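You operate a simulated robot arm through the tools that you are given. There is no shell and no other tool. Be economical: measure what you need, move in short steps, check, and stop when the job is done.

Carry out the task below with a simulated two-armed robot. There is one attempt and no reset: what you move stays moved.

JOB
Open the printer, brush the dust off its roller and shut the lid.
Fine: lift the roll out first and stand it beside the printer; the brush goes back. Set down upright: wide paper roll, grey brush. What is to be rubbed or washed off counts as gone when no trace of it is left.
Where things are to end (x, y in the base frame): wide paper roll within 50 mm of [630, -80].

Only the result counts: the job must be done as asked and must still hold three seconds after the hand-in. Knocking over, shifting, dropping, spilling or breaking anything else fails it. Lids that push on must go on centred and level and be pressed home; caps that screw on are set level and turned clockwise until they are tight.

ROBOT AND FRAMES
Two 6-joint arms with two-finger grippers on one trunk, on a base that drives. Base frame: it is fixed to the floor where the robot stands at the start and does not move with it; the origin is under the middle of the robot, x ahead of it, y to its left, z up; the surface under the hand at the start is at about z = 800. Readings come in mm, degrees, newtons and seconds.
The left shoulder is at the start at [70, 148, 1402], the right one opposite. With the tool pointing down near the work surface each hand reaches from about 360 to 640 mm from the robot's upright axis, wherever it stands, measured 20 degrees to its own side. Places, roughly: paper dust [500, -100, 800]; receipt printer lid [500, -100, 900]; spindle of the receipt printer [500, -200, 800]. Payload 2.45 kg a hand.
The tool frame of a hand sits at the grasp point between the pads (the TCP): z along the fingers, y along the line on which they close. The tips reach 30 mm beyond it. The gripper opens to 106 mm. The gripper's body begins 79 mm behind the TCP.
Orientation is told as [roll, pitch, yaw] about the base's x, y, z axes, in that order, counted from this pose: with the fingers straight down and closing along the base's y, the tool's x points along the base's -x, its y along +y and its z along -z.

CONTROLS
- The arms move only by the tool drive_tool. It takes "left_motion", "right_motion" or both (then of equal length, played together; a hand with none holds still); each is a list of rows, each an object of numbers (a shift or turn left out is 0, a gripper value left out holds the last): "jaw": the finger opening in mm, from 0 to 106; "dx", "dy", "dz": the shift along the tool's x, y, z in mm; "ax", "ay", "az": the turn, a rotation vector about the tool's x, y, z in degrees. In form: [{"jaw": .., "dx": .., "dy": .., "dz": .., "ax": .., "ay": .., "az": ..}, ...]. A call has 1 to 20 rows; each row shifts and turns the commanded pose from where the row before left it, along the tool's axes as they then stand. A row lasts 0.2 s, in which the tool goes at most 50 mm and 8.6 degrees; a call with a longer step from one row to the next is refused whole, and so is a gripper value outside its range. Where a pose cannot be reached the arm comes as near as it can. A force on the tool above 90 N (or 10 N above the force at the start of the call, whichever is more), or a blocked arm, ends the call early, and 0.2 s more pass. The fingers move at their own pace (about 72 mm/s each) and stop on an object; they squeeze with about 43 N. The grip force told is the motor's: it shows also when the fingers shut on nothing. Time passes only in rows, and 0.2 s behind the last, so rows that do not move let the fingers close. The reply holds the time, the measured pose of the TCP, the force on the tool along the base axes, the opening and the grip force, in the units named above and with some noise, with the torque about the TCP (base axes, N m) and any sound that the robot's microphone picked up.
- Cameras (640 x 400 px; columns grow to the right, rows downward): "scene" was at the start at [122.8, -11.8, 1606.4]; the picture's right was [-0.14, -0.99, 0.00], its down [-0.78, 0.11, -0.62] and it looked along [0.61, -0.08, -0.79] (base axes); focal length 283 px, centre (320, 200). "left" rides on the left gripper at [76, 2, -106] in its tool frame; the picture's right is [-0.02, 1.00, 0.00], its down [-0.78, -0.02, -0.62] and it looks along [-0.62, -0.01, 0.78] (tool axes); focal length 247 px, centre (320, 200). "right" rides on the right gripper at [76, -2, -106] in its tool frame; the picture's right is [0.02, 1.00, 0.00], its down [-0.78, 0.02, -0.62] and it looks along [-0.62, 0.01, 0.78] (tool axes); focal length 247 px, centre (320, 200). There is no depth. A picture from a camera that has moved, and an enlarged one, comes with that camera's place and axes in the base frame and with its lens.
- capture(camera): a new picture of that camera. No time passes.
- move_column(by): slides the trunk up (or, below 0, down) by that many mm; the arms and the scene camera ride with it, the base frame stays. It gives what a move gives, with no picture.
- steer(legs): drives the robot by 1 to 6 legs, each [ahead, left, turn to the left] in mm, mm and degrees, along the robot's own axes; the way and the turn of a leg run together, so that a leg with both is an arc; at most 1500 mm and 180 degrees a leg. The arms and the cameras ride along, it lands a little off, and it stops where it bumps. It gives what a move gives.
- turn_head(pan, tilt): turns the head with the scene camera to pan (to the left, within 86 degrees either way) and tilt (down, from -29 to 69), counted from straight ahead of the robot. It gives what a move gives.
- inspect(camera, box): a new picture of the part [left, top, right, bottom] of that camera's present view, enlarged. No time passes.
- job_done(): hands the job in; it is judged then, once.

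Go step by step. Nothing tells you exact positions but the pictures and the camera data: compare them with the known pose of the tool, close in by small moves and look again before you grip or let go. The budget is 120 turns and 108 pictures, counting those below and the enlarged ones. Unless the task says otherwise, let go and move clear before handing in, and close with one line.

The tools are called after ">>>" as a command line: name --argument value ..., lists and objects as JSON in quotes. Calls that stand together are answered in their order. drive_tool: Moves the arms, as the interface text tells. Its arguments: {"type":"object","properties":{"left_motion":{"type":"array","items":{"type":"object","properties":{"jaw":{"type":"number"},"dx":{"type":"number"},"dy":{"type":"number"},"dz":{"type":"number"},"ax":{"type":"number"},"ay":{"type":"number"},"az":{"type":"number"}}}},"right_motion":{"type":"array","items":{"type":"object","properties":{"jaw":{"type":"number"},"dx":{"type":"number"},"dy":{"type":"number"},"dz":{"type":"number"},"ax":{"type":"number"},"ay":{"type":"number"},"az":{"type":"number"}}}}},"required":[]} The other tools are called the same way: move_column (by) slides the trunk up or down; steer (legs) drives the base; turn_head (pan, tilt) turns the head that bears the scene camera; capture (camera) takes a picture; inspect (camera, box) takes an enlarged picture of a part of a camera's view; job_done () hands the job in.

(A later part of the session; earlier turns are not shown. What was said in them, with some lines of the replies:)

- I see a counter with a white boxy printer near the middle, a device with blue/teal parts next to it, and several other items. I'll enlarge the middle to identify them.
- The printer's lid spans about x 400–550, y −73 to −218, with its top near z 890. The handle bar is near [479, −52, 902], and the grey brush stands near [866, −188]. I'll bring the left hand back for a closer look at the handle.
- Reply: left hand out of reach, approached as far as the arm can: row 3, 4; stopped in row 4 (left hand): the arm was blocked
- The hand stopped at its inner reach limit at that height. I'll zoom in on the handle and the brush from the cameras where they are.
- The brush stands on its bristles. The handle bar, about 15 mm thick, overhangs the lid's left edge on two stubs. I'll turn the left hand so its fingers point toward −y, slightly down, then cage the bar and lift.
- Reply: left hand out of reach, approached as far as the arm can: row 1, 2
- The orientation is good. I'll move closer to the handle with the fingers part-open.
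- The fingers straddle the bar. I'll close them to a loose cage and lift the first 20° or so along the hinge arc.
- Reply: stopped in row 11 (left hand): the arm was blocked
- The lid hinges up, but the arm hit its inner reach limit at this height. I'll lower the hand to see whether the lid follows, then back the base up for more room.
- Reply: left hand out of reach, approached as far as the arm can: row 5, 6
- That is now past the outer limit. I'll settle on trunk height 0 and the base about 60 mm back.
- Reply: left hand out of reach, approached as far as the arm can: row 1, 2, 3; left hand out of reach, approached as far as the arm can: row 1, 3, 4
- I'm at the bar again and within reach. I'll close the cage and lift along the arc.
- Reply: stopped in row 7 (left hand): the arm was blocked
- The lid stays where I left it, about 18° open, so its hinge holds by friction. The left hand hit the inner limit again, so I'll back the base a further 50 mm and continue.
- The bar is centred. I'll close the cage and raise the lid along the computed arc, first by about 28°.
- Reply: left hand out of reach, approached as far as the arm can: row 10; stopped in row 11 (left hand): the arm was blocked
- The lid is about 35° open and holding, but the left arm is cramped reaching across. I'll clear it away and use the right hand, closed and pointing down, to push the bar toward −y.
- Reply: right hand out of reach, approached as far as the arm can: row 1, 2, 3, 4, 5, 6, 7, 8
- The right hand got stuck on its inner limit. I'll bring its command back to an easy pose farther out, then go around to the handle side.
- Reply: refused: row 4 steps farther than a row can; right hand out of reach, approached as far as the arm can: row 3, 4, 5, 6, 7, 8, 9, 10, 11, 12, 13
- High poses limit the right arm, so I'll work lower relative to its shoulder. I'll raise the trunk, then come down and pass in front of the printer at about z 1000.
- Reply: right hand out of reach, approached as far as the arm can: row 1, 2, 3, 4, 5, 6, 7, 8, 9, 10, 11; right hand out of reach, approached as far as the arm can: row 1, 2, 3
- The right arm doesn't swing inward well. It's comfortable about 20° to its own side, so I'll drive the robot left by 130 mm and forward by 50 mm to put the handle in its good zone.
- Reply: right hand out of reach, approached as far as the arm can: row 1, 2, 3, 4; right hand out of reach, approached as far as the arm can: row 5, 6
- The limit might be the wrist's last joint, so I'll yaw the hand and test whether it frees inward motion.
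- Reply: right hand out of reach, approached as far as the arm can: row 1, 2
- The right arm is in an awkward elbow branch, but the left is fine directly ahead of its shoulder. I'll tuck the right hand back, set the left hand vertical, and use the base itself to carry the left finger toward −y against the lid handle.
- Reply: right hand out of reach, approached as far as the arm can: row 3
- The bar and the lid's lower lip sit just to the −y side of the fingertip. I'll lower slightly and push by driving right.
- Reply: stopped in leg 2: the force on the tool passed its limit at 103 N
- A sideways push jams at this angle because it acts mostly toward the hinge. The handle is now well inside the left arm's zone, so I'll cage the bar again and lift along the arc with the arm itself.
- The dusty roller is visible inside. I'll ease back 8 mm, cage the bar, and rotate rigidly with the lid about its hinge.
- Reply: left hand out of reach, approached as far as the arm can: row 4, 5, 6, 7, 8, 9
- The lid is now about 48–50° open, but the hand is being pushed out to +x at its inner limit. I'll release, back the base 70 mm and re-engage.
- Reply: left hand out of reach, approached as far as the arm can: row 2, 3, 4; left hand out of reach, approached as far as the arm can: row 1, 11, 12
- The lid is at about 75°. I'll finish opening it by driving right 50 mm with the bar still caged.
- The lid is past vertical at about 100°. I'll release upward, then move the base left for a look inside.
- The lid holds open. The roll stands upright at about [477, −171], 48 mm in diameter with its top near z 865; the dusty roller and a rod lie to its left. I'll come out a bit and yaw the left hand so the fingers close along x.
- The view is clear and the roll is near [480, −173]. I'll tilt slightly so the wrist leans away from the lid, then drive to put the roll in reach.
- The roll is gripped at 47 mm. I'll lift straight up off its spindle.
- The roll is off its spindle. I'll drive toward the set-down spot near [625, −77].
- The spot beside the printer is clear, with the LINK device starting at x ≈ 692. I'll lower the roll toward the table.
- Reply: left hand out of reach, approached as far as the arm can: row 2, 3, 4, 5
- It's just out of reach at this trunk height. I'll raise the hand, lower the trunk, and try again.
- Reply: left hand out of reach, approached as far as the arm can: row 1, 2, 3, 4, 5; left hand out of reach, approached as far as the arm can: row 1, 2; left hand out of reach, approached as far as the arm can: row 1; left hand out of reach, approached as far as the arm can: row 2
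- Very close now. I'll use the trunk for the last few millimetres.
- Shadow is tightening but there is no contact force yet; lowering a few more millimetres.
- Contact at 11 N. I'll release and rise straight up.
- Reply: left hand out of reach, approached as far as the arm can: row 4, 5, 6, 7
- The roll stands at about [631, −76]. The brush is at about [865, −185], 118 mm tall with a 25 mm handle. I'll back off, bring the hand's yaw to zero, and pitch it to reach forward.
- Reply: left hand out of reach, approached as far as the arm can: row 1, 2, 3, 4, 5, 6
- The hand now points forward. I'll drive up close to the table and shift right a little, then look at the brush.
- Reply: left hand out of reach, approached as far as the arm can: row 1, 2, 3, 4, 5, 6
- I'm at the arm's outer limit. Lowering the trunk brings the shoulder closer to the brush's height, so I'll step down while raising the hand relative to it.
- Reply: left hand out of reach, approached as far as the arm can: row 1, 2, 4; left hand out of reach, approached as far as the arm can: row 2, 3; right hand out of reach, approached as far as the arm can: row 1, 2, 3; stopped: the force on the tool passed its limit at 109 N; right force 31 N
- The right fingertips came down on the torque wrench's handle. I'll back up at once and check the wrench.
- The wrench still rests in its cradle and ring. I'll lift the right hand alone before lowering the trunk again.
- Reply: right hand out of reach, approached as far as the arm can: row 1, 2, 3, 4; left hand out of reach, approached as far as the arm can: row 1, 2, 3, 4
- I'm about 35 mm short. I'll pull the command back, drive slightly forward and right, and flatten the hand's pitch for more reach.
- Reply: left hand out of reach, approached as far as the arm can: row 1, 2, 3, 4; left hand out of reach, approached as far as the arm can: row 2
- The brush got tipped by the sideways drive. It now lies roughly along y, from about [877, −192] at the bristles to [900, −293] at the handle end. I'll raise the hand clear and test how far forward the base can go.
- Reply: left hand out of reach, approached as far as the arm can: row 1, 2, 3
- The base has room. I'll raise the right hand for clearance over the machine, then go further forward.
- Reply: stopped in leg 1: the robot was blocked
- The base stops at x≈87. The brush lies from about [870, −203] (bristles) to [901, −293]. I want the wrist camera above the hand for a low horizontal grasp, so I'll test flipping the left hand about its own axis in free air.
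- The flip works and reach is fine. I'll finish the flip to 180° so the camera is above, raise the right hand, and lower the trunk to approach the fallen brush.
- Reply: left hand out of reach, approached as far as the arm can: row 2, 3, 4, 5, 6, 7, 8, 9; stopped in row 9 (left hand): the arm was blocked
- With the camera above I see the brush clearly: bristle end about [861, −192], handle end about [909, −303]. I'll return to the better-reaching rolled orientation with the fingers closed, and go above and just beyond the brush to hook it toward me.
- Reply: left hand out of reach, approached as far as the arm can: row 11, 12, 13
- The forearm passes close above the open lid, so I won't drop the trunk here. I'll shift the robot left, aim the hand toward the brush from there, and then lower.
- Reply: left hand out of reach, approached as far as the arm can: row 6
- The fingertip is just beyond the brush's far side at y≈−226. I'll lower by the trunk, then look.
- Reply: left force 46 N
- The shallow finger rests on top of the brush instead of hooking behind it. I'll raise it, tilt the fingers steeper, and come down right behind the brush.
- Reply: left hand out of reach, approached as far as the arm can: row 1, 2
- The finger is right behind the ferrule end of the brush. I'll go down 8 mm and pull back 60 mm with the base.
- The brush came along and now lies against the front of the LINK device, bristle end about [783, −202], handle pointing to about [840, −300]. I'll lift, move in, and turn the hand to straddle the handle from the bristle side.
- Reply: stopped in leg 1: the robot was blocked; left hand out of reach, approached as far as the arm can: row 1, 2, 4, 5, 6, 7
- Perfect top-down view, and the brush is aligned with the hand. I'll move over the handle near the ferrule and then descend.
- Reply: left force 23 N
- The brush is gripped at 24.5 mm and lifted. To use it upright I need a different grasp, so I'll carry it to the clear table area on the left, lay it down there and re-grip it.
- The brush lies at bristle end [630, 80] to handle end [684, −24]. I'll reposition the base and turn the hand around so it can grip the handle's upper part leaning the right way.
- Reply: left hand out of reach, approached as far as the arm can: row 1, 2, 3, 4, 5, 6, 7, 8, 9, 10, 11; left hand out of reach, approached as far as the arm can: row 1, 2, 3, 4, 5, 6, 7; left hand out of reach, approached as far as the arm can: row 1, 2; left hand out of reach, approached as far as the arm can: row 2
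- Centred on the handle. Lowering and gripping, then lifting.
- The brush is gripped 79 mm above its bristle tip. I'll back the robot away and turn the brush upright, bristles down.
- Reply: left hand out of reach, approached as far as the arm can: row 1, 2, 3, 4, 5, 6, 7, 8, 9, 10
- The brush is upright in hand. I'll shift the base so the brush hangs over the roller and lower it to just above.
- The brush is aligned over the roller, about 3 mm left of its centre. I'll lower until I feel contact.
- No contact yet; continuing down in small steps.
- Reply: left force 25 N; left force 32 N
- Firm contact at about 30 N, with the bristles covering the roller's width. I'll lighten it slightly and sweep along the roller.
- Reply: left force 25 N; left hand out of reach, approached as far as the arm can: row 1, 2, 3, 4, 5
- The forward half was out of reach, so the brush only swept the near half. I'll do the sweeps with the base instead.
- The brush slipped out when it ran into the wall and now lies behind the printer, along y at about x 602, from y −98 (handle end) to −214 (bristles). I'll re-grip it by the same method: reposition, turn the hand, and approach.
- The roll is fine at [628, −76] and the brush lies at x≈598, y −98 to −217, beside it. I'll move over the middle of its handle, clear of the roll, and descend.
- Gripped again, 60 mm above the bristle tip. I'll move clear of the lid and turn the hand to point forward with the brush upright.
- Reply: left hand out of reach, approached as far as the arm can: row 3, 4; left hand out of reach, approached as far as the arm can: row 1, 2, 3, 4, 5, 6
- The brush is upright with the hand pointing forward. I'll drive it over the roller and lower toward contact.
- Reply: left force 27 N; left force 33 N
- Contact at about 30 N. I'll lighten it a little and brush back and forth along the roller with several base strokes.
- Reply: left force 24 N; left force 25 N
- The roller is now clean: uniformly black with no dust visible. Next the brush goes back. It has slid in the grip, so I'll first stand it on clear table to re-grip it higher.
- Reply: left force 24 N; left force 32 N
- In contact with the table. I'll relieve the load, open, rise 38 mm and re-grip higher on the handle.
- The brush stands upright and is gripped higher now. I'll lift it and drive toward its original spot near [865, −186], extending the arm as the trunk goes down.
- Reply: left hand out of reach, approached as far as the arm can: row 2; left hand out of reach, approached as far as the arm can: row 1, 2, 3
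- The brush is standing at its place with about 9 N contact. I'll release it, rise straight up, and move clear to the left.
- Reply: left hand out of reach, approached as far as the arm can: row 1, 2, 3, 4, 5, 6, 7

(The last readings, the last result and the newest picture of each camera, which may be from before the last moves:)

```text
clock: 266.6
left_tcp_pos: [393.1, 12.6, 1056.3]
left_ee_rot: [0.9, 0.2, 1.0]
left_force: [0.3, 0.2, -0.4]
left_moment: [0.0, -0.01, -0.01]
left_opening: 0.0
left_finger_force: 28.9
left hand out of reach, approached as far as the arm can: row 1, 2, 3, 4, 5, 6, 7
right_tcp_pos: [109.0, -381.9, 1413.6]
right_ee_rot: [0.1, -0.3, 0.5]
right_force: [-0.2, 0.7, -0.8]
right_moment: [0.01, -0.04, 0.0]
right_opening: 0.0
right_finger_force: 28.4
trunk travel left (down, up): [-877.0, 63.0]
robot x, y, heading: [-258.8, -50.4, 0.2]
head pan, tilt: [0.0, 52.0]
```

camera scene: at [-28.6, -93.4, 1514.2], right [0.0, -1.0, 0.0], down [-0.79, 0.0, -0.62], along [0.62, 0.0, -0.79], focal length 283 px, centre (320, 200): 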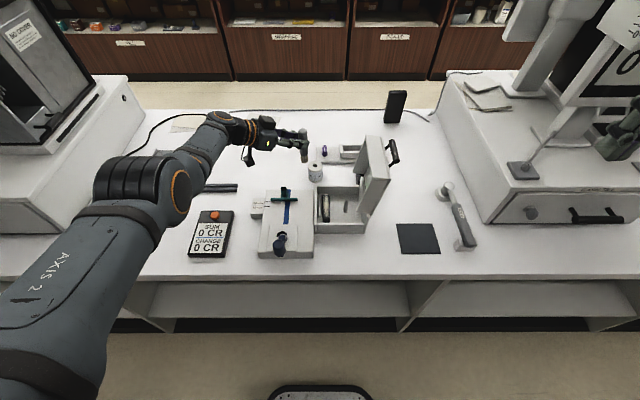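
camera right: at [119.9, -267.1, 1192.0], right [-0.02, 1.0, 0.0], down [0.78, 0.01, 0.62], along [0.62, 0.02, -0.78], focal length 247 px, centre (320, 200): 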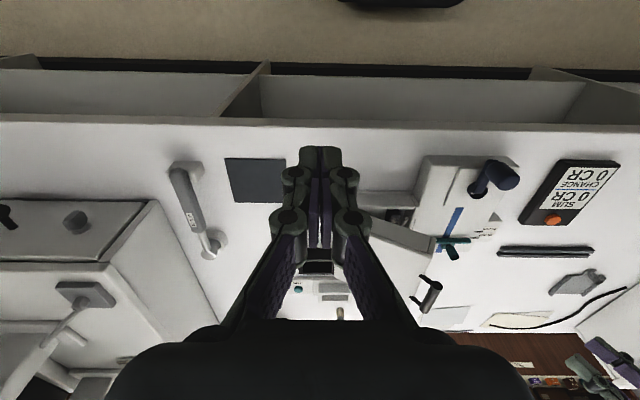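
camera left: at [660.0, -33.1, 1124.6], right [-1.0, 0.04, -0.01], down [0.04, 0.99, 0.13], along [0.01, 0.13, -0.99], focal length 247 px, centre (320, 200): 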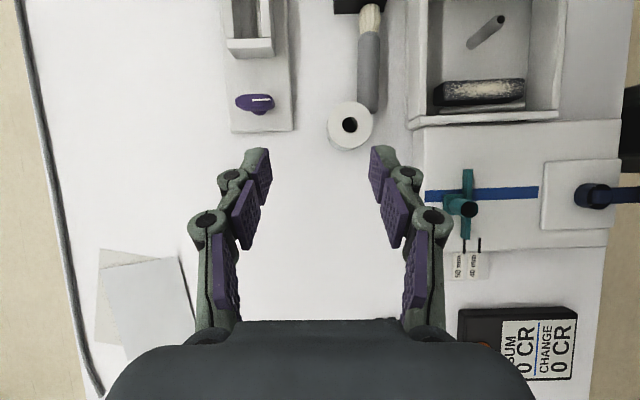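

The brush is back. To shut the lid I'll go around the front of the printer to its outer side with a closed vertical finger, then push the lid over toward +y by driving left.

>>> drive_tool --left_motion '[{"dx": 20, "dz": 15}, {"dx": 20, "dz": 15}, {"dx": 20, "dz": 15}, {}]'

>>> steer --legs '[[0, -345, 0]]'

>>> steer --legs '[[145, 0, 0]]'

```text
clock: 267.6
left_tcp_pos: [332.8, 12.8, 1013.0]
left_ee_rot: [1.0, 0.1, 1.2]
left_force: [0.1, 0.4, -0.6]
left_moment: [-0.02, 0.03, 0.0]
left_opening: 0.0
left_finger_force: 28.2
right_tcp_pos: [109.8, -380.8, 1413.3]
right_ee_rot: [0.1, -0.3, 0.4]
right_force: [0.2, -0.6, 0.5]
right_moment: [0.0, 0.01, 0.01]
right_opening: 0.0
right_finger_force: 28.5
trunk travel left (down, up): [-877.0, 63.0]
robot x, y, heading: [-257.1, -51.3, 0.2]
head pan, tilt: [0.0, 52.0]
```

```text
clock: 269.8
left_tcp_pos: [333.7, -334.4, 1012.0]
left_ee_rot: [0.7, -0.1, 1.1]
left_force: [0.4, -0.3, 1.0]
left_moment: [-0.01, 0.03, 0.0]
left_opening: 0.0
left_finger_force: 28.4
right_tcp_pos: [109.4, -726.3, 1413.3]
right_ee_rot: [0.0, -0.3, 0.4]
right_force: [0.4, 0.9, -0.3]
right_moment: [-0.03, -0.05, 0.02]
right_opening: 0.0
right_finger_force: 28.0
trunk travel left (down, up): [-877.0, 63.0]
robot x, y, heading: [-258.8, -397.8, 0.2]
head pan, tilt: [0.0, 52.0]
```

```text
clock: 271.2
left_tcp_pos: [478.2, -333.7, 1013.8]
left_ee_rot: [0.9, -0.2, 1.3]
left_force: [-0.3, -0.3, 0.4]
left_moment: [-0.03, -0.01, 0.03]
left_opening: 0.0
left_finger_force: 28.2
right_tcp_pos: [255.5, -727.6, 1413.7]
right_ee_rot: [0.1, -0.4, 0.6]
right_force: [0.0, -0.4, 0.1]
right_moment: [-0.01, -0.04, -0.02]
right_opening: 0.0
right_finger_force: 27.8
trunk travel left (down, up): [-877.0, 63.0]
robot x, y, heading: [-109.7, -404.9, 0.4]
head pan, tilt: [0.0, 52.0]
```

>>> steer --legs '[[0, 130, 0]]'

>>> steer --legs '[[0, 75, 0]]'

>>> steer --legs '[[0, 55, 0]]'

```text
clock: 272.5
left_tcp_pos: [479.2, -207.5, 1012.1]
left_ee_rot: [1.1, -0.1, 1.3]
left_force: [-0.4, -0.1, -0.4]
left_moment: [0.05, -0.02, 0.02]
left_opening: 0.0
left_finger_force: 28.3
right_tcp_pos: [258.2, -603.1, 1412.9]
right_ee_rot: [0.3, -0.3, 0.4]
right_force: [-0.5, -0.2, -0.5]
right_moment: [0.05, -0.04, 0.01]
right_opening: 0.0
right_finger_force: 28.5
trunk travel left (down, up): [-877.0, 63.0]
robot x, y, heading: [-110.0, -270.7, 0.4]
head pan, tilt: [0.0, 52.0]
```

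```text
clock: 273.5
left_tcp_pos: [480.3, -137.5, 1012.1]
left_ee_rot: [1.4, 0.0, 1.1]
left_force: [0.4, -0.8, -0.7]
left_moment: [0.07, 0.0, 0.03]
left_opening: 0.0
left_finger_force: 28.9
right_tcp_pos: [257.7, -534.2, 1410.1]
right_ee_rot: [0.6, -0.3, 0.2]
right_force: [0.8, -0.9, -0.8]
right_moment: [0.08, -0.01, -0.02]
right_opening: 0.0
right_finger_force: 28.6
trunk travel left (down, up): [-877.0, 63.0]
robot x, y, heading: [-108.8, -195.9, 0.2]
head pan, tilt: [0.0, 52.0]
```

```text
clock: 274.5
left_tcp_pos: [480.6, -84.7, 1014.2]
left_ee_rot: [1.3, -0.2, 1.2]
left_force: [0.4, -1.0, 0.0]
left_moment: [0.09, 0.0, -0.01]
left_opening: 0.1
left_finger_force: 28.2
right_tcp_pos: [258.1, -481.0, 1411.6]
right_ee_rot: [0.6, -0.3, 0.4]
right_force: [-0.1, -0.9, -0.2]
right_moment: [0.09, -0.01, -0.01]
right_opening: 0.0
right_finger_force: 28.2
trunk travel left (down, up): [-877.0, 63.0]
robot x, y, heading: [-114.5, -142.9, 0.2]
head pan, tilt: [0.0, 52.0]
```

>>> move_column --by 45

>>> steer --legs '[[0, -24, 0]]'

>>> move_column --by -100

>>> move_column --by -30

```text
clock: 275.3
left_tcp_pos: [480.8, -76.6, 1058.0]
left_ee_rot: [0.9, 0.0, 1.2]
left_force: [0.2, -0.7, 0.9]
left_moment: [-0.03, 0.0, 0.0]
left_opening: 0.0
left_finger_force: 28.3
right_tcp_pos: [257.7, -470.6, 1458.2]
right_ee_rot: [0.0, -0.2, 0.5]
right_force: [0.0, 0.6, 0.3]
right_moment: [-0.02, -0.05, 0.01]
right_opening: 0.0
right_finger_force: 28.9
trunk travel left (down, up): [-922.0, 18.0]
robot x, y, heading: [-112.0, -144.7, 0.1]
head pan, tilt: [0.0, 52.0]
```

```text
clock: 276.1
left_tcp_pos: [480.9, -95.8, 1056.4]
left_ee_rot: [0.6, 0.0, 1.3]
left_force: [0.1, 1.1, -1.2]
left_moment: [-0.03, -0.01, 0.0]
left_opening: 0.2
left_finger_force: 28.6
right_tcp_pos: [257.0, -487.8, 1460.8]
right_ee_rot: [-0.2, -0.3, 0.5]
right_force: [-0.3, 1.1, -0.7]
right_moment: [-0.12, 0.0, -0.01]
right_opening: 0.1
right_finger_force: 29.1
trunk travel left (down, up): [-922.0, 18.0]
robot x, y, heading: [-112.7, -166.5, 0.3]
head pan, tilt: [0.0, 52.0]
```

```text
clock: 277.5
left_tcp_pos: [481.1, -101.1, 957.8]
left_ee_rot: [0.9, -0.1, 1.3]
left_force: [0.2, 0.1, -0.2]
left_moment: [-0.06, 0.01, 0.02]
left_opening: 0.0
left_finger_force: 28.8
right_tcp_pos: [257.8, -494.8, 1357.0]
right_ee_rot: [0.0, -0.3, 0.5]
right_force: [0.1, 0.3, 0.5]
right_moment: [-0.03, -0.02, 0.0]
right_opening: 0.0
right_finger_force: 28.1
trunk travel left (down, up): [-822.0, 118.0]
robot x, y, heading: [-112.3, -165.3, 0.4]
head pan, tilt: [0.0, 52.0]
```

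```text
clock: 278.2
left_tcp_pos: [480.1, -102.0, 927.4]
left_ee_rot: [1.0, -0.1, 1.2]
left_force: [-0.8, -0.6, -0.1]
left_moment: [0.01, -0.02, -0.03]
left_opening: 0.0
left_finger_force: 28.4
right_tcp_pos: [257.8, -496.4, 1328.9]
right_ee_rot: [0.1, -0.4, 0.5]
right_force: [0.1, -0.5, 0.8]
right_moment: [0.01, -0.01, 0.01]
right_opening: 0.3
right_finger_force: 28.6
trunk travel left (down, up): [-792.0, 148.0]
robot x, y, heading: [-108.9, -168.0, 0.4]
head pan, tilt: [0.0, 52.0]
```

Tip is at z≈897, just above where the closed lid's top should be. I'll press gently to see whether it is there.

>>> move_column --by -4

>>> move_column --by -4

>>> move_column --by -4

```text
clock: 278.8
left_tcp_pos: [481.4, -101.0, 925.4]
left_ee_rot: [0.9, -0.2, 1.3]
left_force: [-0.2, 1.0, 16.7]
left_moment: [-0.02, 0.12, 0.04]
left_opening: 6.3
left_finger_force: 28.8
right_tcp_pos: [256.4, -496.1, 1324.4]
right_ee_rot: [0.1, -0.4, 0.5]
right_force: [0.1, -0.2, 0.3]
right_moment: [-0.02, 0.02, 0.01]
right_opening: 0.1
right_finger_force: 28.3
trunk travel left (down, up): [-788.0, 152.0]
robot x, y, heading: [-111.4, -165.1, 0.4]
head pan, tilt: [0.0, 52.0]
```

```text
clock: 279.3
left_tcp_pos: [479.9, -101.4, 926.3]
left_ee_rot: [0.9, -0.7, 1.3]
left_force: [6.6, 4.1, 40.4]
left_moment: [0.03, 0.19, -0.06]
left_opening: 6.0
left_finger_force: 28.7
right_tcp_pos: [252.5, -495.5, 1321.7]
right_ee_rot: [0.1, -0.5, 0.6]
right_force: [0.2, 0.4, 0.2]
right_moment: [0.0, 0.02, 0.01]
right_opening: 0.3
right_finger_force: 29.1
trunk travel left (down, up): [-784.0, 156.0]
robot x, y, heading: [-111.0, -163.5, 0.4]
head pan, tilt: [0.0, 52.0]
```

```text
clock: 279.8
left_tcp_pos: [481.1, -100.3, 925.5]
left_ee_rot: [0.8, -1.1, 1.3]
left_force: [5.0, 5.4, 55.1]
left_moment: [0.03, 0.36, -0.18]
left_opening: 6.1
left_finger_force: 28.2
right_tcp_pos: [249.7, -495.8, 1318.8]
right_ee_rot: [0.1, -0.7, 0.5]
right_force: [0.3, -0.6, -0.3]
right_moment: [0.02, 0.0, 0.02]
right_opening: 0.0
right_finger_force: 28.7
trunk travel left (down, up): [-780.0, 160.0]
robot x, y, heading: [-107.9, -163.6, 0.7]
head pan, tilt: [0.0, 52.0]
```

Firm contact at z≈895 with 55 N and no give, so the lid is down and pressed home. I'll retreat up and to the left, then take the last picture.

>>> move_column --by 110

>>> steer --legs '[[-40, 190, 0]]'

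>>> capture --camera "scene"

```text
clock: 281.2
left_tcp_pos: [479.5, -102.9, 1026.0]
left_ee_rot: [0.9, 0.0, 1.2]
left_force: [-0.9, -1.0, 0.3]
left_moment: [0.02, -0.01, 0.01]
left_opening: 0.2
left_finger_force: 28.8
right_tcp_pos: [256.3, -494.5, 1425.3]
right_ee_rot: [0.1, -0.4, 0.5]
right_force: [-0.1, 0.1, -0.5]
right_moment: [0.0, 0.0, 0.01]
right_opening: 0.0
right_finger_force: 28.8
trunk travel left (down, up): [-890.0, 50.0]
robot x, y, heading: [-108.0, -166.7, 0.4]
head pan, tilt: [0.0, 52.0]
```

```text
clock: 282.8
left_tcp_pos: [440.0, 82.9, 1024.6]
left_ee_rot: [1.2, -0.1, 1.3]
left_force: [0.0, -0.1, 1.0]
left_moment: [0.04, 0.01, -0.01]
left_opening: 0.3
left_finger_force: 28.4
right_tcp_pos: [218.4, -312.4, 1424.6]
right_ee_rot: [0.3, -0.2, 0.4]
right_force: [-0.4, -0.9, 1.4]
right_moment: [0.07, 0.01, 0.01]
right_opening: 0.0
right_finger_force: 28.9
trunk travel left (down, up): [-890.0, 50.0]
robot x, y, heading: [-152.4, 21.7, 0.3]
head pan, tilt: [0.0, 52.0]
```

```text
0 pictures are left
camera scene: at [-26.9, 15.5, 1621.1], right [0.0, -1.0, 0.0], down [-0.79, 0.0, -0.61], along [0.61, 0.01, -0.79], focal length 283 px, centre (320, 200)
```

scene: 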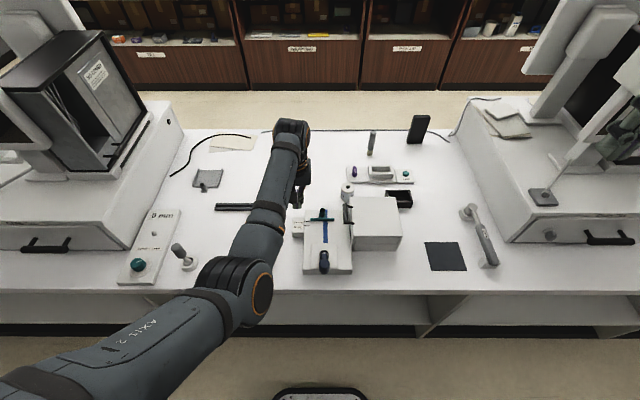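

The last picture shows the lid shut, the roll standing beside the printer, the brush upright at its place, and both hands clear, so I'm handing in.

>>> job_done

```text
The job is handed in.
```

I handed the job in with the roller brushed clean, the lid shut, the paper roll standing near [628, −76] and the brush upright at about [865, −186]. Along the way I knocked the brush over once and later dropped it, and the right hand briefly pressed on the torque wrench at 109 N. It looked unmoved afterwards.
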